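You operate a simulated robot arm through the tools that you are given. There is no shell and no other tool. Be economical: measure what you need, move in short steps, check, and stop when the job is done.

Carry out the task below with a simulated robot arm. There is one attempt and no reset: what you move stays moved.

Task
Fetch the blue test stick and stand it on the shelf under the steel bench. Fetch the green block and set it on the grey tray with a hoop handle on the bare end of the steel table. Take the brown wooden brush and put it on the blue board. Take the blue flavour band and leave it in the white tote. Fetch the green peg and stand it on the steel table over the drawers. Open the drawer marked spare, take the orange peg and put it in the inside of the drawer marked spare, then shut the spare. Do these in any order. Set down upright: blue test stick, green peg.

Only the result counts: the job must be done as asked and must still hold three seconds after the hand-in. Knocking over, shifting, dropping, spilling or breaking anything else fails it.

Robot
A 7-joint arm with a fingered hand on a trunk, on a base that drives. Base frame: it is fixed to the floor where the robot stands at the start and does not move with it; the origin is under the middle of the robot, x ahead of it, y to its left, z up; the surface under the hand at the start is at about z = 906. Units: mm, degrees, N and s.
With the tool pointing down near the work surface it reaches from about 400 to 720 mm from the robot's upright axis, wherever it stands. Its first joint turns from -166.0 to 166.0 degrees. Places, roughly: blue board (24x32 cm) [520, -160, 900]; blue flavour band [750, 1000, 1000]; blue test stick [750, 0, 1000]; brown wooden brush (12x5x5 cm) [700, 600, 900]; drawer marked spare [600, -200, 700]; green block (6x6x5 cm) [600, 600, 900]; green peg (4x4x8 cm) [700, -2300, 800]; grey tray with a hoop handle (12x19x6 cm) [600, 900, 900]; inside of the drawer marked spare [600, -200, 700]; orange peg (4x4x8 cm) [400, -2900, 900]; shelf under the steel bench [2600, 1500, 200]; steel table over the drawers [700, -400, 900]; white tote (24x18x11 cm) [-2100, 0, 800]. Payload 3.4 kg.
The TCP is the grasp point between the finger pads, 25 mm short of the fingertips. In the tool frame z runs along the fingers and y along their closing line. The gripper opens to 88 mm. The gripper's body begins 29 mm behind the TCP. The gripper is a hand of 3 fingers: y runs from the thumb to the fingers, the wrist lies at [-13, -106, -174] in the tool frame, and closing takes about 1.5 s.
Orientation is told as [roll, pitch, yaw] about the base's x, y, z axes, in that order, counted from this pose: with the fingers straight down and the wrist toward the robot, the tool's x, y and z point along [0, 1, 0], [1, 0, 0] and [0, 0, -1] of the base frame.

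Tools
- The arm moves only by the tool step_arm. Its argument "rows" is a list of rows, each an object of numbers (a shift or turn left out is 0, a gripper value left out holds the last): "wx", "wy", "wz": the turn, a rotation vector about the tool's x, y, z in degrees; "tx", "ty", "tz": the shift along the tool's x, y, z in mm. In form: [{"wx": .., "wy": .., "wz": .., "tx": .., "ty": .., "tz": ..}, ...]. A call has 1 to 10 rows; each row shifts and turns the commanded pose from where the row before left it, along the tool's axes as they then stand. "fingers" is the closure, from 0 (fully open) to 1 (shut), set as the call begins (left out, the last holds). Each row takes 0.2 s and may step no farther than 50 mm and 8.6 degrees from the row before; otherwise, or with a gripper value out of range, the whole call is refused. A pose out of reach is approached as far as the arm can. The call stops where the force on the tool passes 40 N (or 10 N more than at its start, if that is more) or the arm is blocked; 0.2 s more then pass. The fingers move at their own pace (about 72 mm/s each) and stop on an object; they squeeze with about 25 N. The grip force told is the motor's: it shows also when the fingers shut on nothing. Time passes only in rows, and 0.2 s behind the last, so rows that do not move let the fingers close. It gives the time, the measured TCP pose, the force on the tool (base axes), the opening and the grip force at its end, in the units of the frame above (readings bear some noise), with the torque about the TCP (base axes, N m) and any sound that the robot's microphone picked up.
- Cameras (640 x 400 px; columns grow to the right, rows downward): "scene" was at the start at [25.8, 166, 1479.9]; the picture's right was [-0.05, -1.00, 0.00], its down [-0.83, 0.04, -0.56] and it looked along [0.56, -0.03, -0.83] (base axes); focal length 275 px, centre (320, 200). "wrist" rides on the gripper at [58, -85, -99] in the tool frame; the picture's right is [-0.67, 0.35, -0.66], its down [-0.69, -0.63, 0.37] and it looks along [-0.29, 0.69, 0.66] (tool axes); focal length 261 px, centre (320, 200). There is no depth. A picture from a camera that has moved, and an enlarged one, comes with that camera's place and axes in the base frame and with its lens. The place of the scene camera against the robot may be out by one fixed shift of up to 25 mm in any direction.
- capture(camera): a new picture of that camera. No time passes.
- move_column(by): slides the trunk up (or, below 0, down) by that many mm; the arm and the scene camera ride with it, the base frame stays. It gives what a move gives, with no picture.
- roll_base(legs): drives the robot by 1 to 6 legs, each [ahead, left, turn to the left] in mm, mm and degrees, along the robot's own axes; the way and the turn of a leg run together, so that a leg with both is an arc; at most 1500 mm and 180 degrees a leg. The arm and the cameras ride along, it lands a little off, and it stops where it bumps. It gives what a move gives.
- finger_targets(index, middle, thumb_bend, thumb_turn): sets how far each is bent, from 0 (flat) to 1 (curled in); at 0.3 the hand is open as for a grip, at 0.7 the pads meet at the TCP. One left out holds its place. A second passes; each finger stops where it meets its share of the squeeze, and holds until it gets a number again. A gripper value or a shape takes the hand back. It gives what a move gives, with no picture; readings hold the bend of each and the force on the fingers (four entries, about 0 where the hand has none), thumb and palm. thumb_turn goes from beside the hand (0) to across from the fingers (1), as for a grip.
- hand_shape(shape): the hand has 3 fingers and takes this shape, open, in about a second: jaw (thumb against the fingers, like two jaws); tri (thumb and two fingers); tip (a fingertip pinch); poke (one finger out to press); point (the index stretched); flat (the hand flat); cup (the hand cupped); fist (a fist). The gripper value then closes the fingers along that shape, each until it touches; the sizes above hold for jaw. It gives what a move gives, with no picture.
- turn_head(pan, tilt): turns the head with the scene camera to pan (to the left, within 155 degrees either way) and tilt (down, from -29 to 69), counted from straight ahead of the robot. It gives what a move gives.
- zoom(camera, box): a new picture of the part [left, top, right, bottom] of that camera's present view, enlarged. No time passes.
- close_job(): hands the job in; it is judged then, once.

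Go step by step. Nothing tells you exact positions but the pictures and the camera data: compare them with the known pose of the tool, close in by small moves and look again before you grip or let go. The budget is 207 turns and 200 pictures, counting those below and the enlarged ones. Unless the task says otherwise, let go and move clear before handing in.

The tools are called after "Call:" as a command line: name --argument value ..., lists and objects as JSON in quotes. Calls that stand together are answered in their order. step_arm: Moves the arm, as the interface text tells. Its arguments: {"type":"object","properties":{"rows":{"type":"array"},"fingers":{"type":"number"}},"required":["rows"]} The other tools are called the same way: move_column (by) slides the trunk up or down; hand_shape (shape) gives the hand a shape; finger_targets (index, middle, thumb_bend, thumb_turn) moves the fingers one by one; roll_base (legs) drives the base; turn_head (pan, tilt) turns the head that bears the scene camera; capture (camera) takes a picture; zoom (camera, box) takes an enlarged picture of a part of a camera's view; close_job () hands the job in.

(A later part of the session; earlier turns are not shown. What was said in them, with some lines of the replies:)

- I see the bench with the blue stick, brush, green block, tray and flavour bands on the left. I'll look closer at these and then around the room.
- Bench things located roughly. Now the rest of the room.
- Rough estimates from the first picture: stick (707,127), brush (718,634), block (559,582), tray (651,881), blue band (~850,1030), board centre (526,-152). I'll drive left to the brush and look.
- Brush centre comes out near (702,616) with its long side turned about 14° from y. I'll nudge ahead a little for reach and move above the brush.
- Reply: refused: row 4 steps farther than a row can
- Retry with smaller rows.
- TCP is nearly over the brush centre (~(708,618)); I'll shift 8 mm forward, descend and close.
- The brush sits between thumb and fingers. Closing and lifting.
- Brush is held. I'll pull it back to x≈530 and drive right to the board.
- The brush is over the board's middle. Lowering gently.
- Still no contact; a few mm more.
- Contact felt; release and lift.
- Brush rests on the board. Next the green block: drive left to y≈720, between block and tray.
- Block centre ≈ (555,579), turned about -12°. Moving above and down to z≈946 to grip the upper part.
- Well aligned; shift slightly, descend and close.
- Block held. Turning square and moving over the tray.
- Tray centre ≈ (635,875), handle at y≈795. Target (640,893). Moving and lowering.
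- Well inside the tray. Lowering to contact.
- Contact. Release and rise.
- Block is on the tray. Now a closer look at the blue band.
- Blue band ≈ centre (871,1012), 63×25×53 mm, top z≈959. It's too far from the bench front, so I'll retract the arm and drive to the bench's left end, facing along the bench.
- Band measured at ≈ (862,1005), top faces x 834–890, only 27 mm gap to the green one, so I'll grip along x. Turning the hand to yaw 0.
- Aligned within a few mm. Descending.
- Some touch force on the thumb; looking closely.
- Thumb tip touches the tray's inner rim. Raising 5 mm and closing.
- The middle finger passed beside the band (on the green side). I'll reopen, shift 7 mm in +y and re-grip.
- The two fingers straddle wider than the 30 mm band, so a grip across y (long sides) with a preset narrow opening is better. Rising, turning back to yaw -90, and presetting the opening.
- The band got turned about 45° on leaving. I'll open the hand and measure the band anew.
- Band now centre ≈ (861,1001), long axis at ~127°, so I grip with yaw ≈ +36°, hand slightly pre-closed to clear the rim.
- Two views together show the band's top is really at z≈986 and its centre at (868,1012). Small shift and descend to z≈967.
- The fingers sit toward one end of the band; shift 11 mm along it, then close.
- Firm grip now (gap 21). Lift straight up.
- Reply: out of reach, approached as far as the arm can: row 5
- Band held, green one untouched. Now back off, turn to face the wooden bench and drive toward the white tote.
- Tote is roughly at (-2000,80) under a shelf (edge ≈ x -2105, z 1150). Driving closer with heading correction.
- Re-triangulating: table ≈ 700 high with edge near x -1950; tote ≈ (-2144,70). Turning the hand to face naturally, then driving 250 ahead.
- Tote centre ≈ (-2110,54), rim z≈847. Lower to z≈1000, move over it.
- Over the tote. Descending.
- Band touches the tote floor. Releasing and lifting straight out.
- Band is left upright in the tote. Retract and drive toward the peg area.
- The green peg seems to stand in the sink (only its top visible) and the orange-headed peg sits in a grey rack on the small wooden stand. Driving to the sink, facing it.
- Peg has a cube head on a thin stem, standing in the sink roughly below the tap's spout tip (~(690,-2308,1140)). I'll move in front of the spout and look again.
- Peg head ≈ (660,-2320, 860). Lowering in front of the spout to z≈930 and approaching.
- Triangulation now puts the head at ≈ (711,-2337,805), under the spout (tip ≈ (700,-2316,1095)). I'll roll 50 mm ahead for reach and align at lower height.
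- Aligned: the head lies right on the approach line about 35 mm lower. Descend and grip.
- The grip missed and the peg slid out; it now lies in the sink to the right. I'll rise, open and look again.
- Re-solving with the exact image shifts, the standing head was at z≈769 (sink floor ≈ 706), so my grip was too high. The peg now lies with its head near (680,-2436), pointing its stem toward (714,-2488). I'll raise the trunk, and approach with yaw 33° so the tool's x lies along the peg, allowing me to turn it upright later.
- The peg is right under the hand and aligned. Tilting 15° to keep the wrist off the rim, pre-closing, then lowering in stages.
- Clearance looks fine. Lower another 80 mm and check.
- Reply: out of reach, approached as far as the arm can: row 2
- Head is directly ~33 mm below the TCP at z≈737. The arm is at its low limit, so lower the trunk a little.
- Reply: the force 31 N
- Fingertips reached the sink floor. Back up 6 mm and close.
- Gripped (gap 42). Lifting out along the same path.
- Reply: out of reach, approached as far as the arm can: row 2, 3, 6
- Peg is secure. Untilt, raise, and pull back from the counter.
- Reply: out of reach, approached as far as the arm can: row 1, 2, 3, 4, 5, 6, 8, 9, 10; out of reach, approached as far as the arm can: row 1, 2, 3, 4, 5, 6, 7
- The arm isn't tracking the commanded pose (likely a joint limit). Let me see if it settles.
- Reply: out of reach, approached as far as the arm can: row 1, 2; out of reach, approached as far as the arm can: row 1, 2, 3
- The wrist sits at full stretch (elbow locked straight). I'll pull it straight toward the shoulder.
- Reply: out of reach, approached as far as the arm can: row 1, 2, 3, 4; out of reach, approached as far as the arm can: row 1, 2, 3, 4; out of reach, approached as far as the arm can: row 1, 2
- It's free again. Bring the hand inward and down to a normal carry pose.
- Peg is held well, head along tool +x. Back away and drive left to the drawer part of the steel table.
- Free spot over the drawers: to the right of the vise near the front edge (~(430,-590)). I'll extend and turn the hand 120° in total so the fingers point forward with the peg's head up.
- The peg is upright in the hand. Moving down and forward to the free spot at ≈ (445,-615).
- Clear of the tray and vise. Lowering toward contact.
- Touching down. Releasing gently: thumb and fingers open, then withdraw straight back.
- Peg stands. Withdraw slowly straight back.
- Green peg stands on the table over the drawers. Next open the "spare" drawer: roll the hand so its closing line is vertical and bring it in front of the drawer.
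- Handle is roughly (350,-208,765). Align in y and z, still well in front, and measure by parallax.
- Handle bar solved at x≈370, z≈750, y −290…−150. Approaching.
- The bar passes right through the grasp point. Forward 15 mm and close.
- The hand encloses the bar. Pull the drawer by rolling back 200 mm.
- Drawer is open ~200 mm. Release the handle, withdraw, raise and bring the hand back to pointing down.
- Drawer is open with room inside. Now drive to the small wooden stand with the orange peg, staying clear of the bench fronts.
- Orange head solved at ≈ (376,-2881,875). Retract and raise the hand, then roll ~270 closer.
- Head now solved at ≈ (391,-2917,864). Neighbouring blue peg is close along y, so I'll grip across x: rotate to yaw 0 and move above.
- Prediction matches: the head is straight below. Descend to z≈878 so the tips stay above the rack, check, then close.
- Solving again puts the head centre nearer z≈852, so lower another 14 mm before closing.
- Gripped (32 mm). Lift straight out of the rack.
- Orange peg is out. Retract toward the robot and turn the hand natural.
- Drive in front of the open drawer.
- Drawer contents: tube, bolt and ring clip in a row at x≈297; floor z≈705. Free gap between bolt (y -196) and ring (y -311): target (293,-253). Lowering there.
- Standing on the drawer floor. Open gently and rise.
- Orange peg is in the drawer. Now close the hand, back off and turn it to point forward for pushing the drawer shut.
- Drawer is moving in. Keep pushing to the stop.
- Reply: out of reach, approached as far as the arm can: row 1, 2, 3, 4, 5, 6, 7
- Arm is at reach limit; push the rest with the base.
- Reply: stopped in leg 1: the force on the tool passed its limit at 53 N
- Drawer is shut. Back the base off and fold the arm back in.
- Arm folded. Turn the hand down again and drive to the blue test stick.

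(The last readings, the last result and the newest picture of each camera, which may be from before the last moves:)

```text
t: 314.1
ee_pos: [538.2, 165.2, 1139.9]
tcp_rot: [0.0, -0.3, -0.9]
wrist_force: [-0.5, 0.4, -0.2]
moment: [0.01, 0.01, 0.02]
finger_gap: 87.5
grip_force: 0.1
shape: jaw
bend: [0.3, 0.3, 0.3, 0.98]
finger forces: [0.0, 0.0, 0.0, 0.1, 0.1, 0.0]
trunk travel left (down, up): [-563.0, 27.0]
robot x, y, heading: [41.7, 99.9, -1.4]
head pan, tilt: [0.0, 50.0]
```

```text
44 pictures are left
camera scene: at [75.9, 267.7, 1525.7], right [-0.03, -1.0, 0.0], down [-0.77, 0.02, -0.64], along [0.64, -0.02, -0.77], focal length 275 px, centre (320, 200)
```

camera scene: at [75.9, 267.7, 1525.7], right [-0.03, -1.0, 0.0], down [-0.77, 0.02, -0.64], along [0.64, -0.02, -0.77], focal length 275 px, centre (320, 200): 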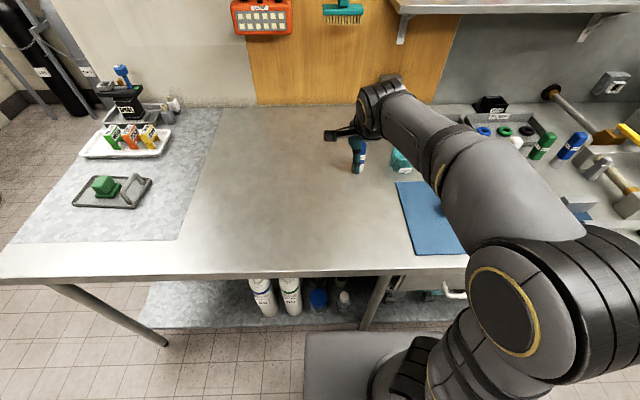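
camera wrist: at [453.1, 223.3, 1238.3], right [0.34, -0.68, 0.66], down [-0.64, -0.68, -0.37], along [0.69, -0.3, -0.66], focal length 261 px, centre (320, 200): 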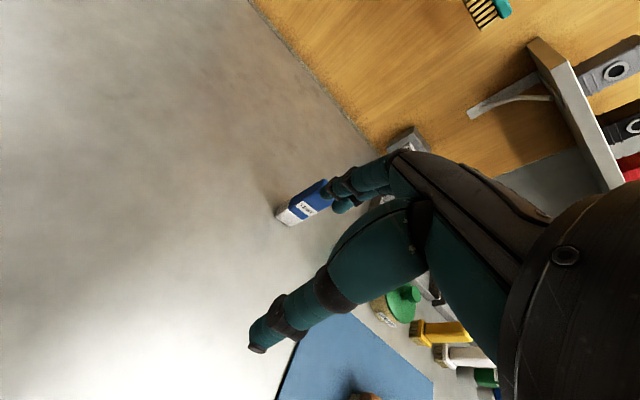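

Stick located at ≈ (716,106). Move above it.

Call:
step_arm --rows '[{"ty": 44, "tx": -15}, {"ty": 44, "tx": -15}, {"ty": 44, "tx": -14}, {"ty": 44, "tx": -13}, {"tz": 45}]'

Call:
capture --camera "wrist"

```text
t: 315.3
ee_pos: [717.7, 109.2, 1096.4]
tcp_rot: [0.0, -0.2, -1.0]
wrist_force: [0.5, 0.2, -0.2]
moment: [0.02, -0.04, 0.0]
finger_gap: 87.8
grip_force: 0.1
shape: jaw
bend: [0.3, 0.3, 0.3, 0.98]
finger forces: [0.0, 0.0, 0.1, 0.0, 0.0, 0.1]
trunk travel left (down, up): [-563.0, 27.0]
robot x, y, heading: [37.3, 98.0, -1.5]
head pan, tilt: [0.0, 50.0]
```

```text
43 pictures are left
camera wrist: at [631.6, 167.5, 1194.6], right [0.34, -0.68, 0.66], down [-0.64, -0.68, -0.37], along [0.69, -0.3, -0.66], focal length 261 px, centre (320, 200)
```

wrist: 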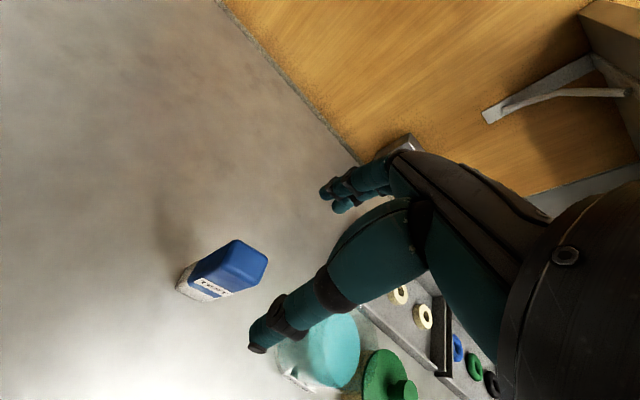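

Stick ≈ (717,114), 29×24×106 mm, top z≈1012. Small alignment, descend to z≈987 and close.

Call:
step_arm --rows '[{"tx": 5, "wz": -6}, {"tz": 45}, {"tz": 40}, {"tz": 24}]'

Call:
capture --camera "wrist"

```text
t: 316.3
ee_pos: [710.5, 114.2, 987.1]
tcp_rot: [-0.1, -0.3, 5.2]
wrist_force: [1.0, 0.5, 0.0]
moment: [0.04, 0.02, -0.01]
finger_gap: 87.7
grip_force: 0.0
shape: jaw
bend: [0.3, 0.3, 0.3, 0.98]
finger forces: [0.0, 0.0, 0.0, 0.1, 0.0, 0.0]
trunk travel left (down, up): [-563.0, 27.0]
robot x, y, heading: [37.3, 100.5, -1.3]
head pan, tilt: [0.0, 50.0]
```

```text
42 pictures are left
camera wrist: at [621.1, 162.8, 1085.6], right [0.4, -0.64, 0.66], down [-0.56, -0.74, -0.37], along [0.72, -0.22, -0.66], focal length 261 px, centre (320, 200)
```

wrist: 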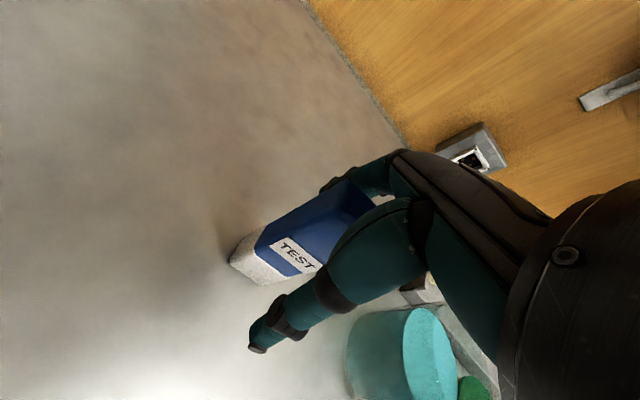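

Call:
step_arm --fingers 1 --rows '[{"ty": 4}, {}, {}, {}, {}, {}, {}, {}]'

Call:
step_arm --rows '[{"tz": -10}, {"tz": -40}, {"tz": -45}, {"tz": -45, "ty": -10}, {"ty": -40}, {"ty": -45}, {"ty": -45}, {"ty": -45}]'

Call:
capture --camera "wrist"

```text
t: 318.1
ee_pos: [716.4, 112.8, 987.3]
tcp_rot: [0.0, -0.3, 5.1]
wrist_force: [-0.2, 0.5, 0.6]
moment: [0.0, -0.01, 0.02]
finger_gap: 21.3
grip_force: 24.6
shape: jaw
bend: [0.74, 0.56, 0.75, 1.0]
finger forces: [14.5, 7.7, 0.1, 0.0, 22.2, 0.0]
trunk travel left (down, up): [-563.0, 27.0]
robot x, y, heading: [39.5, 96.5, -1.6]
head pan, tilt: [0.0, 50.0]
```

```text
t: 319.9
ee_pos: [532.3, 92.3, 1124.7]
tcp_rot: [0.1, -0.3, 5.1]
wrist_force: [0.0, -1.2, -0.8]
moment: [0.0, -0.01, 0.04]
finger_gap: 21.0
grip_force: 24.9
shape: jaw
bend: [0.74, 0.56, 0.75, 1.0]
finger forces: [14.6, 7.6, 0.0, 0.0, 22.2, 0.0]
trunk travel left (down, up): [-563.0, 27.0]
robot x, y, heading: [40.1, 100.7, -1.6]
head pan, tilt: [0.0, 50.0]
```

```text
41 pictures are left
camera wrist: at [441.0, 141.6, 1223.7], right [0.4, -0.64, 0.66], down [-0.56, -0.74, -0.37], along [0.72, -0.22, -0.66], focal length 261 px, centre (320, 200)
```

wrist: 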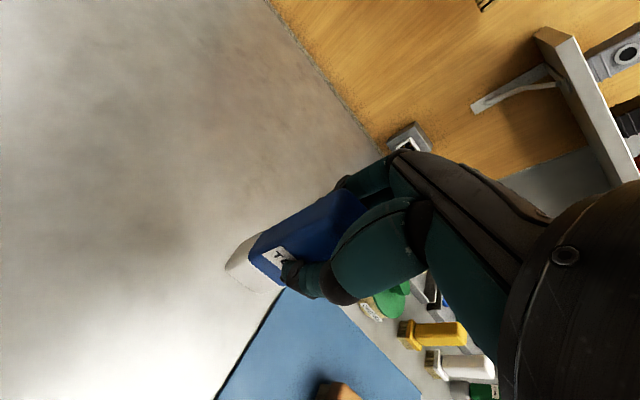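

Stick held. Drive clear of the bench to the left and look toward the second room part.

Call:
roll_base --legs '[[-250, 0, 1.6], [0, 1500, 0], [0, 300, 0]]'

Call:
turn_head --pan 5 --tilt 20

Call:
capture --camera "scene"

```text
t: 330.6
ee_pos: [327.4, 1910.1, 1125.7]
tcp_rot: [0.0, -0.1, 3.8]
wrist_force: [0.2, 0.5, -1.1]
moment: [0.0, -0.02, -0.01]
finger_gap: 20.9
grip_force: 25.4
shape: jaw
bend: [0.74, 0.56, 0.75, 1.0]
finger forces: [14.5, 7.6, 0.1, 0.0, 22.4, 0.0]
trunk travel left (down, up): [-563.0, 27.0]
robot x, y, heading: [-168.6, 1929.5, -2.9]
head pan, tilt: [0.0, 50.0]
```

```text
t: 331.5
ee_pos: [326.6, 1909.8, 1125.5]
tcp_rot: [0.0, -0.2, 3.7]
wrist_force: [-0.4, 0.0, -1.6]
moment: [0.0, -0.01, -0.02]
finger_gap: 20.9
grip_force: 24.8
shape: jaw
bend: [0.74, 0.56, 0.75, 1.0]
finger forces: [14.6, 7.6, 0.1, 0.1, 22.4, 0.0]
trunk travel left (down, up): [-563.0, 27.0]
robot x, y, heading: [-165.5, 1926.9, -2.8]
head pan, tilt: [5.0, 20.0]
```

```text
40 pictures are left
camera scene: at [-109.7, 2103.8, 1571.2], right [0.04, -1.0, 0.0], down [-0.34, -0.01, -0.94], along [0.94, 0.04, -0.34], focal length 275 px, centre (320, 200)
```

scene: 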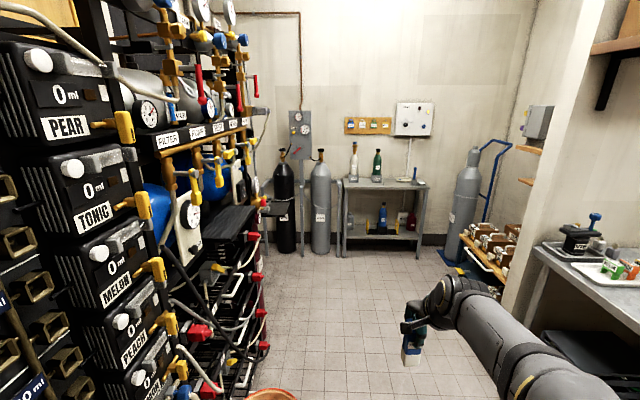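

Call:
zoom --camera "scene" --box '[320, 130, 460, 270]'

```text
2.86 times, centred on (390, 200) of scene
camera zoom: at [-109.7, 2103.8, 1571.2], right [0.04, -1.0, 0.0], down [-0.34, -0.01, -0.94], along [0.94, 0.04, -0.34], focal length 784 px, centre (120, 200)
```

zoom: 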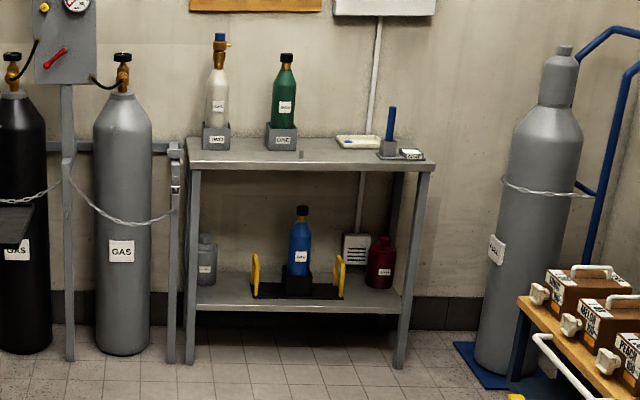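

The steel bench is at x≈2505–2900, y≈1130–1930; its shelf (z≈200) holds bottles, with free space front-left around (2560,1780). Driving there.

Call:
roll_base --legs '[[0, -140, 2.8], [1500, 0, 0], [350, 0, 0]]'

Call:
turn_head --pan 0 --tilt 40

Call:
capture --camera "scene"

```text
t: 341.6
ee_pos: [2155.7, 1824.2, 1125.1]
tcp_rot: [0.0, -0.2, 7.9]
wrist_force: [-0.6, 0.4, -1.5]
moment: [-0.02, 0.01, 0.03]
finger_gap: 20.8
grip_force: 25.2
shape: jaw
bend: [0.74, 0.56, 0.75, 1.0]
finger forces: [14.6, 7.6, 0.1, 0.1, 22.4, 0.1]
trunk travel left (down, up): [-563.0, 27.0]
robot x, y, heading: [1663.9, 1804.7, 1.3]
head pan, tilt: [5.0, 20.0]
```

```text
t: 342.4
ee_pos: [2156.8, 1823.2, 1126.0]
tcp_rot: [0.1, -0.2, 7.9]
wrist_force: [-0.4, 0.6, -2.2]
moment: [0.03, -0.02, 0.04]
finger_gap: 20.7
grip_force: 24.9
shape: jaw
bend: [0.74, 0.56, 0.75, 1.0]
finger forces: [14.6, 7.6, 0.0, 0.1, 22.2, 0.1]
trunk travel left (down, up): [-563.0, 27.0]
robot x, y, heading: [1664.2, 1807.4, 1.3]
head pan, tilt: [0.0, 40.0]
```

```text
38 pictures are left
camera scene: at [1699.8, 1976.8, 1539.9], right [0.02, -1.0, 0.0], down [-0.64, -0.01, -0.77], along [0.77, 0.02, -0.64], focal length 275 px, centre (320, 200)
```

scene: 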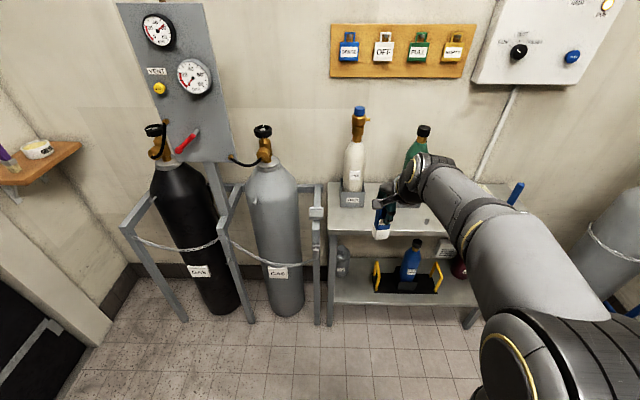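

Shelf front edge at x≈2470–2500; free area y≈1720–1900. Lower the trunk and the arm while still well in front.

Call:
move_column --by -555

Call:
step_arm --rows '[{"tz": 45}, {"tz": 45}, {"tz": 45}, {"tz": 45}, {"wz": 7.5}]'

Call:
capture --camera "scene"

Call:
capture --camera "wrist"

```text
refused: -555 is not a number from -400 to 400
```

```text
t: 343.6
ee_pos: [2156.2, 1823.6, 942.8]
tcp_rot: [0.0, -0.4, 0.3]
wrist_force: [0.1, -0.6, -1.5]
moment: [0.03, 0.0, 0.01]
finger_gap: 20.9
grip_force: 25.0
shape: jaw
bend: [0.74, 0.56, 0.75, 1.0]
finger forces: [14.6, 7.6, 0.0, 0.0, 22.3, 0.0]
trunk travel left (down, up): [-563.0, 27.0]
robot x, y, heading: [1664.2, 1806.5, 1.3]
head pan, tilt: [0.0, 40.0]
```

```text
37 pictures are left
camera scene: at [1699.7, 1977.5, 1539.8], right [0.02, -1.0, 0.0], down [-0.64, -0.01, -0.77], along [0.77, 0.02, -0.64], focal length 275 px, centre (320, 200)
```

scene: 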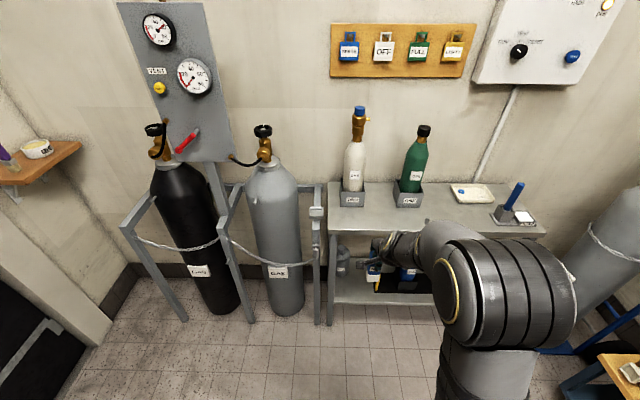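

```text
36 pictures are left
camera wrist: at [2069.4, 1879.0, 1041.8], right [0.35, -0.67, 0.66], down [-0.62, -0.69, -0.37], along [0.7, -0.28, -0.66], focal length 261 px, centre (320, 200)
```

wrist: 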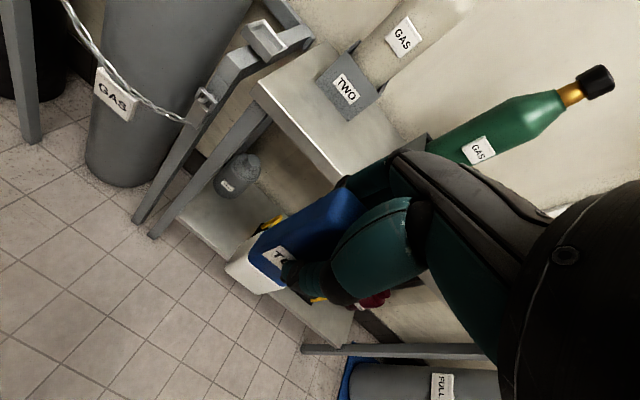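

Call:
move_column --by -400

Call:
move_column --by -160

Call:
capture --camera "scene"

Call:
capture --camera "wrist"

```text
t: 347.5
ee_pos: [2156.6, 1820.6, 543.2]
tcp_rot: [0.0, -0.1, 0.4]
wrist_force: [-0.2, 0.0, -0.5]
moment: [0.0, -0.02, 0.0]
finger_gap: 20.7
grip_force: 25.2
shape: jaw
bend: [0.74, 0.56, 0.75, 1.0]
finger forces: [14.7, 7.5, 0.0, 0.0, 22.2, 0.0]
trunk travel left (down, up): [-163.0, 427.0]
robot x, y, heading: [1663.3, 1803.6, 1.4]
head pan, tilt: [0.0, 40.0]
```

```text
t: 349.3
ee_pos: [2155.6, 1821.8, 384.2]
tcp_rot: [0.0, -0.1, 0.4]
wrist_force: [-0.1, 0.4, -1.1]
moment: [0.0, 0.0, 0.02]
finger_gap: 20.9
grip_force: 25.0
shape: jaw
bend: [0.74, 0.56, 0.75, 1.0]
finger forces: [14.6, 7.7, 0.1, 0.0, 22.2, 0.0]
trunk travel left (down, up): [-3.0, 587.0]
robot x, y, heading: [1666.2, 1808.1, 1.4]
head pan, tilt: [0.0, 40.0]
```

```text
35 pictures are left
camera scene: at [1699.8, 1976.8, 979.9], right [0.02, -1.0, 0.0], down [-0.64, -0.01, -0.77], along [0.77, 0.02, -0.64], focal length 275 px, centre (320, 200)
```

scene: 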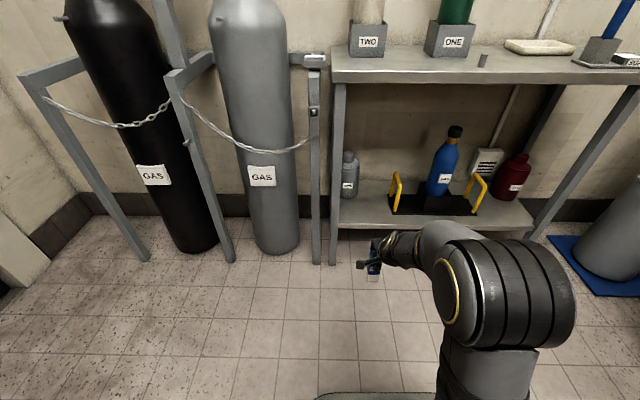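

```text
34 pictures are left
camera wrist: at [2069.5, 1878.6, 482.3], right [0.35, -0.67, 0.66], down [-0.62, -0.69, -0.37], along [0.7, -0.28, -0.66], focal length 261 px, centre (320, 200)
```

wrist: 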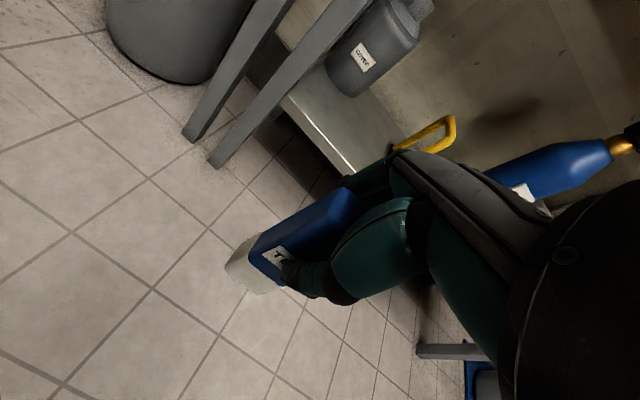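

Shelf front edge ≈ x 2440, z ≈ 215–250; stick bottom is now at ≈ 303. Roll ahead 290 with a slight shift right.

Call:
roll_base --legs '[[280, -30, -1.4]]'

Call:
capture --camera "scene"

Call:
capture --camera "wrist"

```text
t: 351.2
ee_pos: [2429.0, 1783.4, 383.0]
tcp_rot: [0.1, -0.1, -0.9]
wrist_force: [-0.1, -0.1, -0.8]
moment: [-0.01, -0.02, 0.01]
finger_gap: 21.0
grip_force: 24.9
shape: jaw
bend: [0.74, 0.56, 0.75, 1.0]
finger forces: [14.6, 7.6, 0.0, 0.0, 22.3, 0.0]
trunk travel left (down, up): [-3.0, 587.0]
robot x, y, heading: [1935.9, 1778.3, 0.0]
head pan, tilt: [0.0, 40.0]
```

```text
33 pictures are left
camera scene: at [1976.9, 1949.0, 979.8], right [0.0, -1.0, 0.0], down [-0.64, 0.0, -0.77], along [0.77, 0.0, -0.64], focal length 275 px, centre (320, 200)
```

scene: 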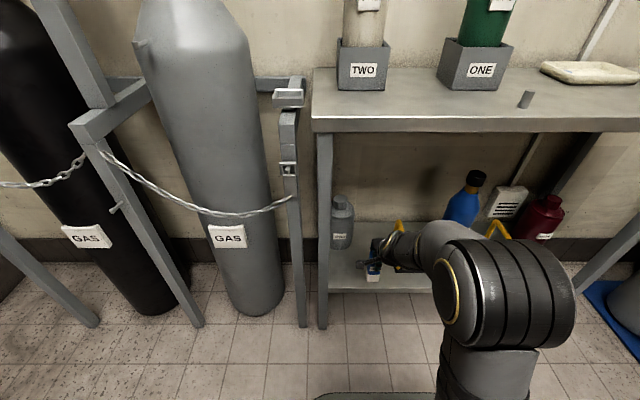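

```text
32 pictures are left
camera wrist: at [2344.6, 1842.3, 482.2], right [0.34, -0.68, 0.66], down [-0.64, -0.68, -0.37], along [0.69, -0.3, -0.66], focal length 261 px, centre (320, 200)
```

wrist: 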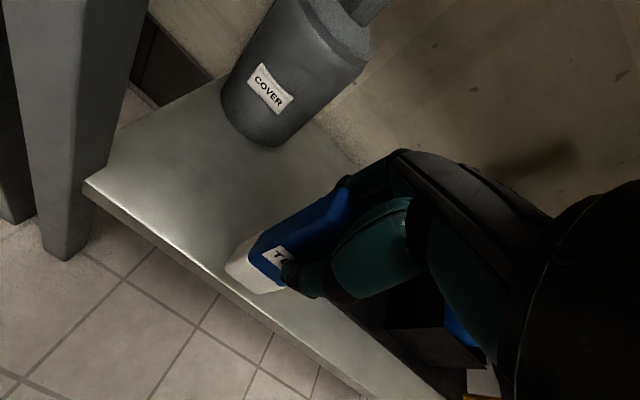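

Shelf z≈207, edge x≈2447; the grey bottle is at (2632,1837). Placing at ≈ (2508,1783): move forward then lower.

Call:
step_arm --rows '[{"ty": 40}, {"ty": 40}, {"tz": 40}, {"tz": 25}]'

Call:
capture --camera "wrist"

Call:
zoom --camera "scene" --box '[310, 180, 470, 300]'

```text
t: 352.2
ee_pos: [2510.2, 1782.7, 321.7]
tcp_rot: [0.0, -0.8, -0.9]
wrist_force: [1.9, -0.1, 28.4]
moment: [-0.02, -0.07, -0.03]
finger_gap: 23.5
grip_force: 25.1
shape: jaw
bend: [0.74, 0.56, 0.76, 1.0]
finger forces: [17.3, 10.7, 0.0, 0.0, 26.1, 0.0]
trunk travel left (down, up): [-3.0, 587.0]
robot x, y, heading: [1941.5, 1781.0, -0.1]
head pan, tilt: [0.0, 40.0]
```

```text
31 pictures are left
camera wrist: at [2423.5, 1841.5, 419.5], right [0.33, -0.68, 0.66], down [-0.63, -0.68, -0.38], along [0.7, -0.3, -0.65], focal length 261 px, centre (320, 200)
```

wrist: 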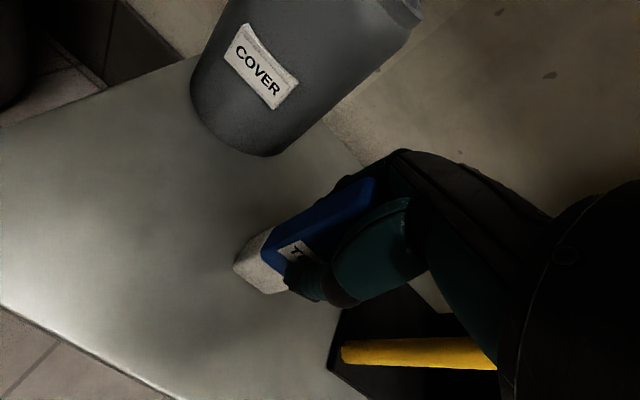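

```text
3.33 times, centred on (390, 240) of scene
camera zoom: at [1974.6, 1949.0, 980.5], right [0.0, -1.0, 0.0], down [-0.64, 0.0, -0.77], along [0.77, 0.0, -0.64], focal length 915 px, centre (87, 67)
```

zoom: 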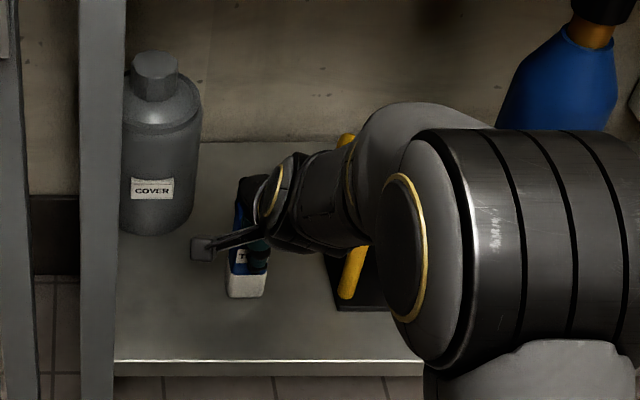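

The stick already touches the shelf (z≈240). Relieve the pressure and check.

Call:
step_arm --rows '[{"tz": -1.5}]'

```text
t: 352.6
ee_pos: [2508.3, 1783.7, 321.7]
tcp_rot: [0.1, -0.7, -0.7]
wrist_force: [5.6, 2.2, 32.1]
moment: [0.01, -0.17, -0.01]
finger_gap: 23.6
grip_force: 24.9
shape: jaw
bend: [0.74, 0.56, 0.76, 1.0]
finger forces: [19.2, 11.2, 0.1, 0.1, 25.8, 0.1]
trunk travel left (down, up): [-3.0, 587.0]
robot x, y, heading: [1933.9, 1778.2, 0.2]
head pan, tilt: [0.0, 40.0]
```

Call:
step_arm --rows '[{"tz": -2.5}]'

```text
t: 353.0
ee_pos: [2508.2, 1781.9, 321.5]
tcp_rot: [0.0, -0.3, -0.9]
wrist_force: [5.5, 2.7, 22.3]
moment: [0.03, -0.19, 0.05]
finger_gap: 23.9
grip_force: 24.9
shape: jaw
bend: [0.74, 0.56, 0.76, 1.0]
finger forces: [18.8, 11.0, 0.1, 0.0, 24.6, 0.0]
trunk travel left (down, up): [-3.0, 587.0]
robot x, y, heading: [1937.6, 1781.4, 0.1]
head pan, tilt: [0.0, 40.0]
```

Call:
step_arm --rows '[{"tz": -2}, {"tz": -1}]'

Call:
zoom --camera "wrist" --box '[200, 140, 420, 320]'

```text
t: 353.6
ee_pos: [2507.8, 1782.3, 323.6]
tcp_rot: [0.1, 0.1, -1.0]
wrist_force: [1.4, -0.3, 3.4]
moment: [0.0, -0.06, 0.01]
finger_gap: 22.7
grip_force: 25.1
shape: jaw
bend: [0.74, 0.56, 0.76, 1.0]
finger forces: [15.8, 8.6, 0.1, 0.0, 23.3, 0.1]
trunk travel left (down, up): [-3.0, 587.0]
robot x, y, heading: [1939.1, 1778.4, -0.0]
head pan, tilt: [0.0, 40.0]
```

```text
2.22 times, centred on (310, 230) of wrist
camera zoom: at [2423.4, 1841.1, 422.7], right [0.34, -0.68, 0.66], down [-0.64, -0.68, -0.37], along [0.69, -0.3, -0.66], focal length 579 px, centre (342, 133)
```

zoom: 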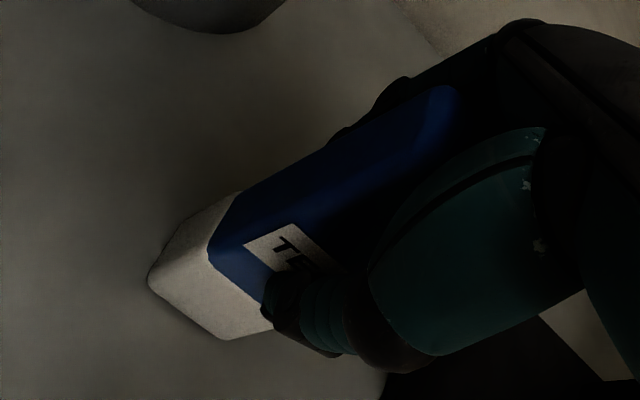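

Light contact now. Open gradually.

Call:
finger_targets --index 0.55 --middle 0.5 --thumb_bend 0.6

Call:
finger_targets --index 0.38 --middle 0.38 --thumb_bend 0.38

Call:
capture --camera "wrist"

```text
t: 354.6
ee_pos: [2510.0, 1782.0, 324.5]
tcp_rot: [0.0, -0.1, -0.9]
wrist_force: [-0.4, 0.4, -0.6]
moment: [-0.02, 0.02, 0.0]
finger_gap: 25.1
grip_force: 0.6
shape: fingers
bend: [0.55, 0.5, 0.6, 1.0]
finger forces: [0.0, 0.0, 0.0, 0.0, 0.1, 0.1]
trunk travel left (down, up): [-3.0, 587.0]
robot x, y, heading: [1936.6, 1779.3, 0.1]
head pan, tilt: [0.0, 40.0]
```

```text
t: 355.6
ee_pos: [2508.9, 1783.3, 326.1]
tcp_rot: [0.0, -0.2, -0.9]
wrist_force: [0.1, 0.4, -0.6]
moment: [0.0, 0.0, 0.02]
finger_gap: 66.8
grip_force: 0.0
shape: fingers
bend: [0.38, 0.38, 0.38, 1.0]
finger forces: [0.0, 0.1, 0.1, 0.1, 0.1, 0.1]
trunk travel left (down, up): [-3.0, 587.0]
robot x, y, heading: [1938.6, 1780.5, 0.1]
head pan, tilt: [0.0, 40.0]
```

```text
28 pictures are left
camera wrist: at [2424.5, 1841.5, 424.0], right [0.34, -0.68, 0.66], down [-0.64, -0.68, -0.37], along [0.69, -0.3, -0.66], focal length 261 px, centre (320, 200)
```

wrist: 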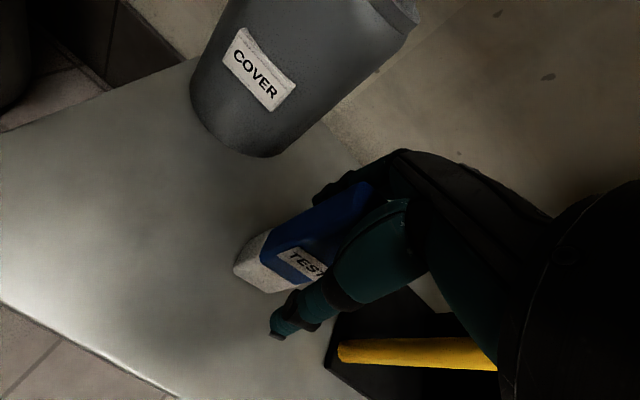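

Stick stands free. Rise 75 mm and back out under the bench top.

Call:
step_arm --rows '[{"tz": -10}, {"tz": -25}, {"tz": -40}]'

Call:
step_arm --rows '[{"ty": -40}, {"ty": -40}]'

Call:
roll_base --legs '[[-250, 0, 0]]'

Call:
capture --camera "scene"

```text
t: 356.4
ee_pos: [2508.8, 1785.7, 399.7]
tcp_rot: [0.1, -0.3, -0.9]
wrist_force: [0.0, -0.5, 0.7]
moment: [-0.01, 0.0, 0.01]
finger_gap: 67.1
grip_force: 0.0
shape: fingers
bend: [0.38, 0.38, 0.38, 1.0]
finger forces: [0.0, 0.0, 0.0, 0.0, 0.1, 0.0]
trunk travel left (down, up): [-3.0, 587.0]
robot x, y, heading: [1937.4, 1778.3, 0.1]
head pan, tilt: [0.0, 40.0]
```

```text
t: 357.0
ee_pos: [2427.3, 1784.7, 400.8]
tcp_rot: [0.0, -0.2, -0.8]
wrist_force: [0.2, -0.1, 0.3]
moment: [0.01, -0.02, -0.02]
finger_gap: 67.0
grip_force: 0.1
shape: fingers
bend: [0.38, 0.38, 0.38, 1.0]
finger forces: [0.0, 0.0, 0.0, 0.1, 0.1, 0.0]
trunk travel left (down, up): [-3.0, 587.0]
robot x, y, heading: [1937.2, 1776.7, 0.1]
head pan, tilt: [0.0, 40.0]
```

```text
t: 358.8
ee_pos: [2180.4, 1784.6, 400.7]
tcp_rot: [-0.1, -0.3, -1.0]
wrist_force: [0.1, -0.4, 0.3]
moment: [-0.03, 0.01, -0.02]
finger_gap: 66.8
grip_force: 0.0
shape: fingers
bend: [0.38, 0.38, 0.38, 1.0]
finger forces: [0.0, 0.0, 0.0, 0.0, 0.0, 0.1]
trunk travel left (down, up): [-3.0, 587.0]
robot x, y, heading: [1688.8, 1779.4, -0.2]
head pan, tilt: [0.0, 40.0]
```

```text
27 pictures are left
camera scene: at [1730.6, 1949.2, 979.8], right [0.0, -1.0, 0.0], down [-0.64, 0.0, -0.77], along [0.77, 0.0, -0.64], focal length 275 px, centre (320, 200)
```

scene: 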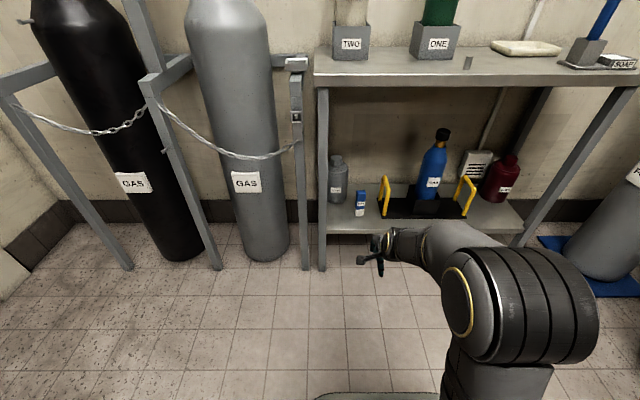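

All six items are placed: the stick stands on the shelf, the last views show the drawer shut, and the hand is clear. I'm handing the job in.

Call:
close_job

```text
The job is handed in.
```

I did all six parts of the task and handed the job in; I don't have the verdict on it.

- **Blue test stick:** it stands upright on the shelf under the steel bench.
- **Green block:** it sits on the grey tray with the hoop handle.
- **Brown brush:** it lies on the blue board.
- **Blue flavour band:** it is in the white tote. My first grip turned it about 45° in its tray before I got a firm hold. The other bands looked undisturbed.
- **Green peg:** it stands upright on the steel table over the drawers. My first grip missed and knocked it over in the sink, so I picked it up lying down and turned it upright before setting it down.
- **Orange peg:** it stood upright on the floor of the spare drawer when I let go. I then pushed the drawer shut until it stopped. I did not look inside again after closing it.
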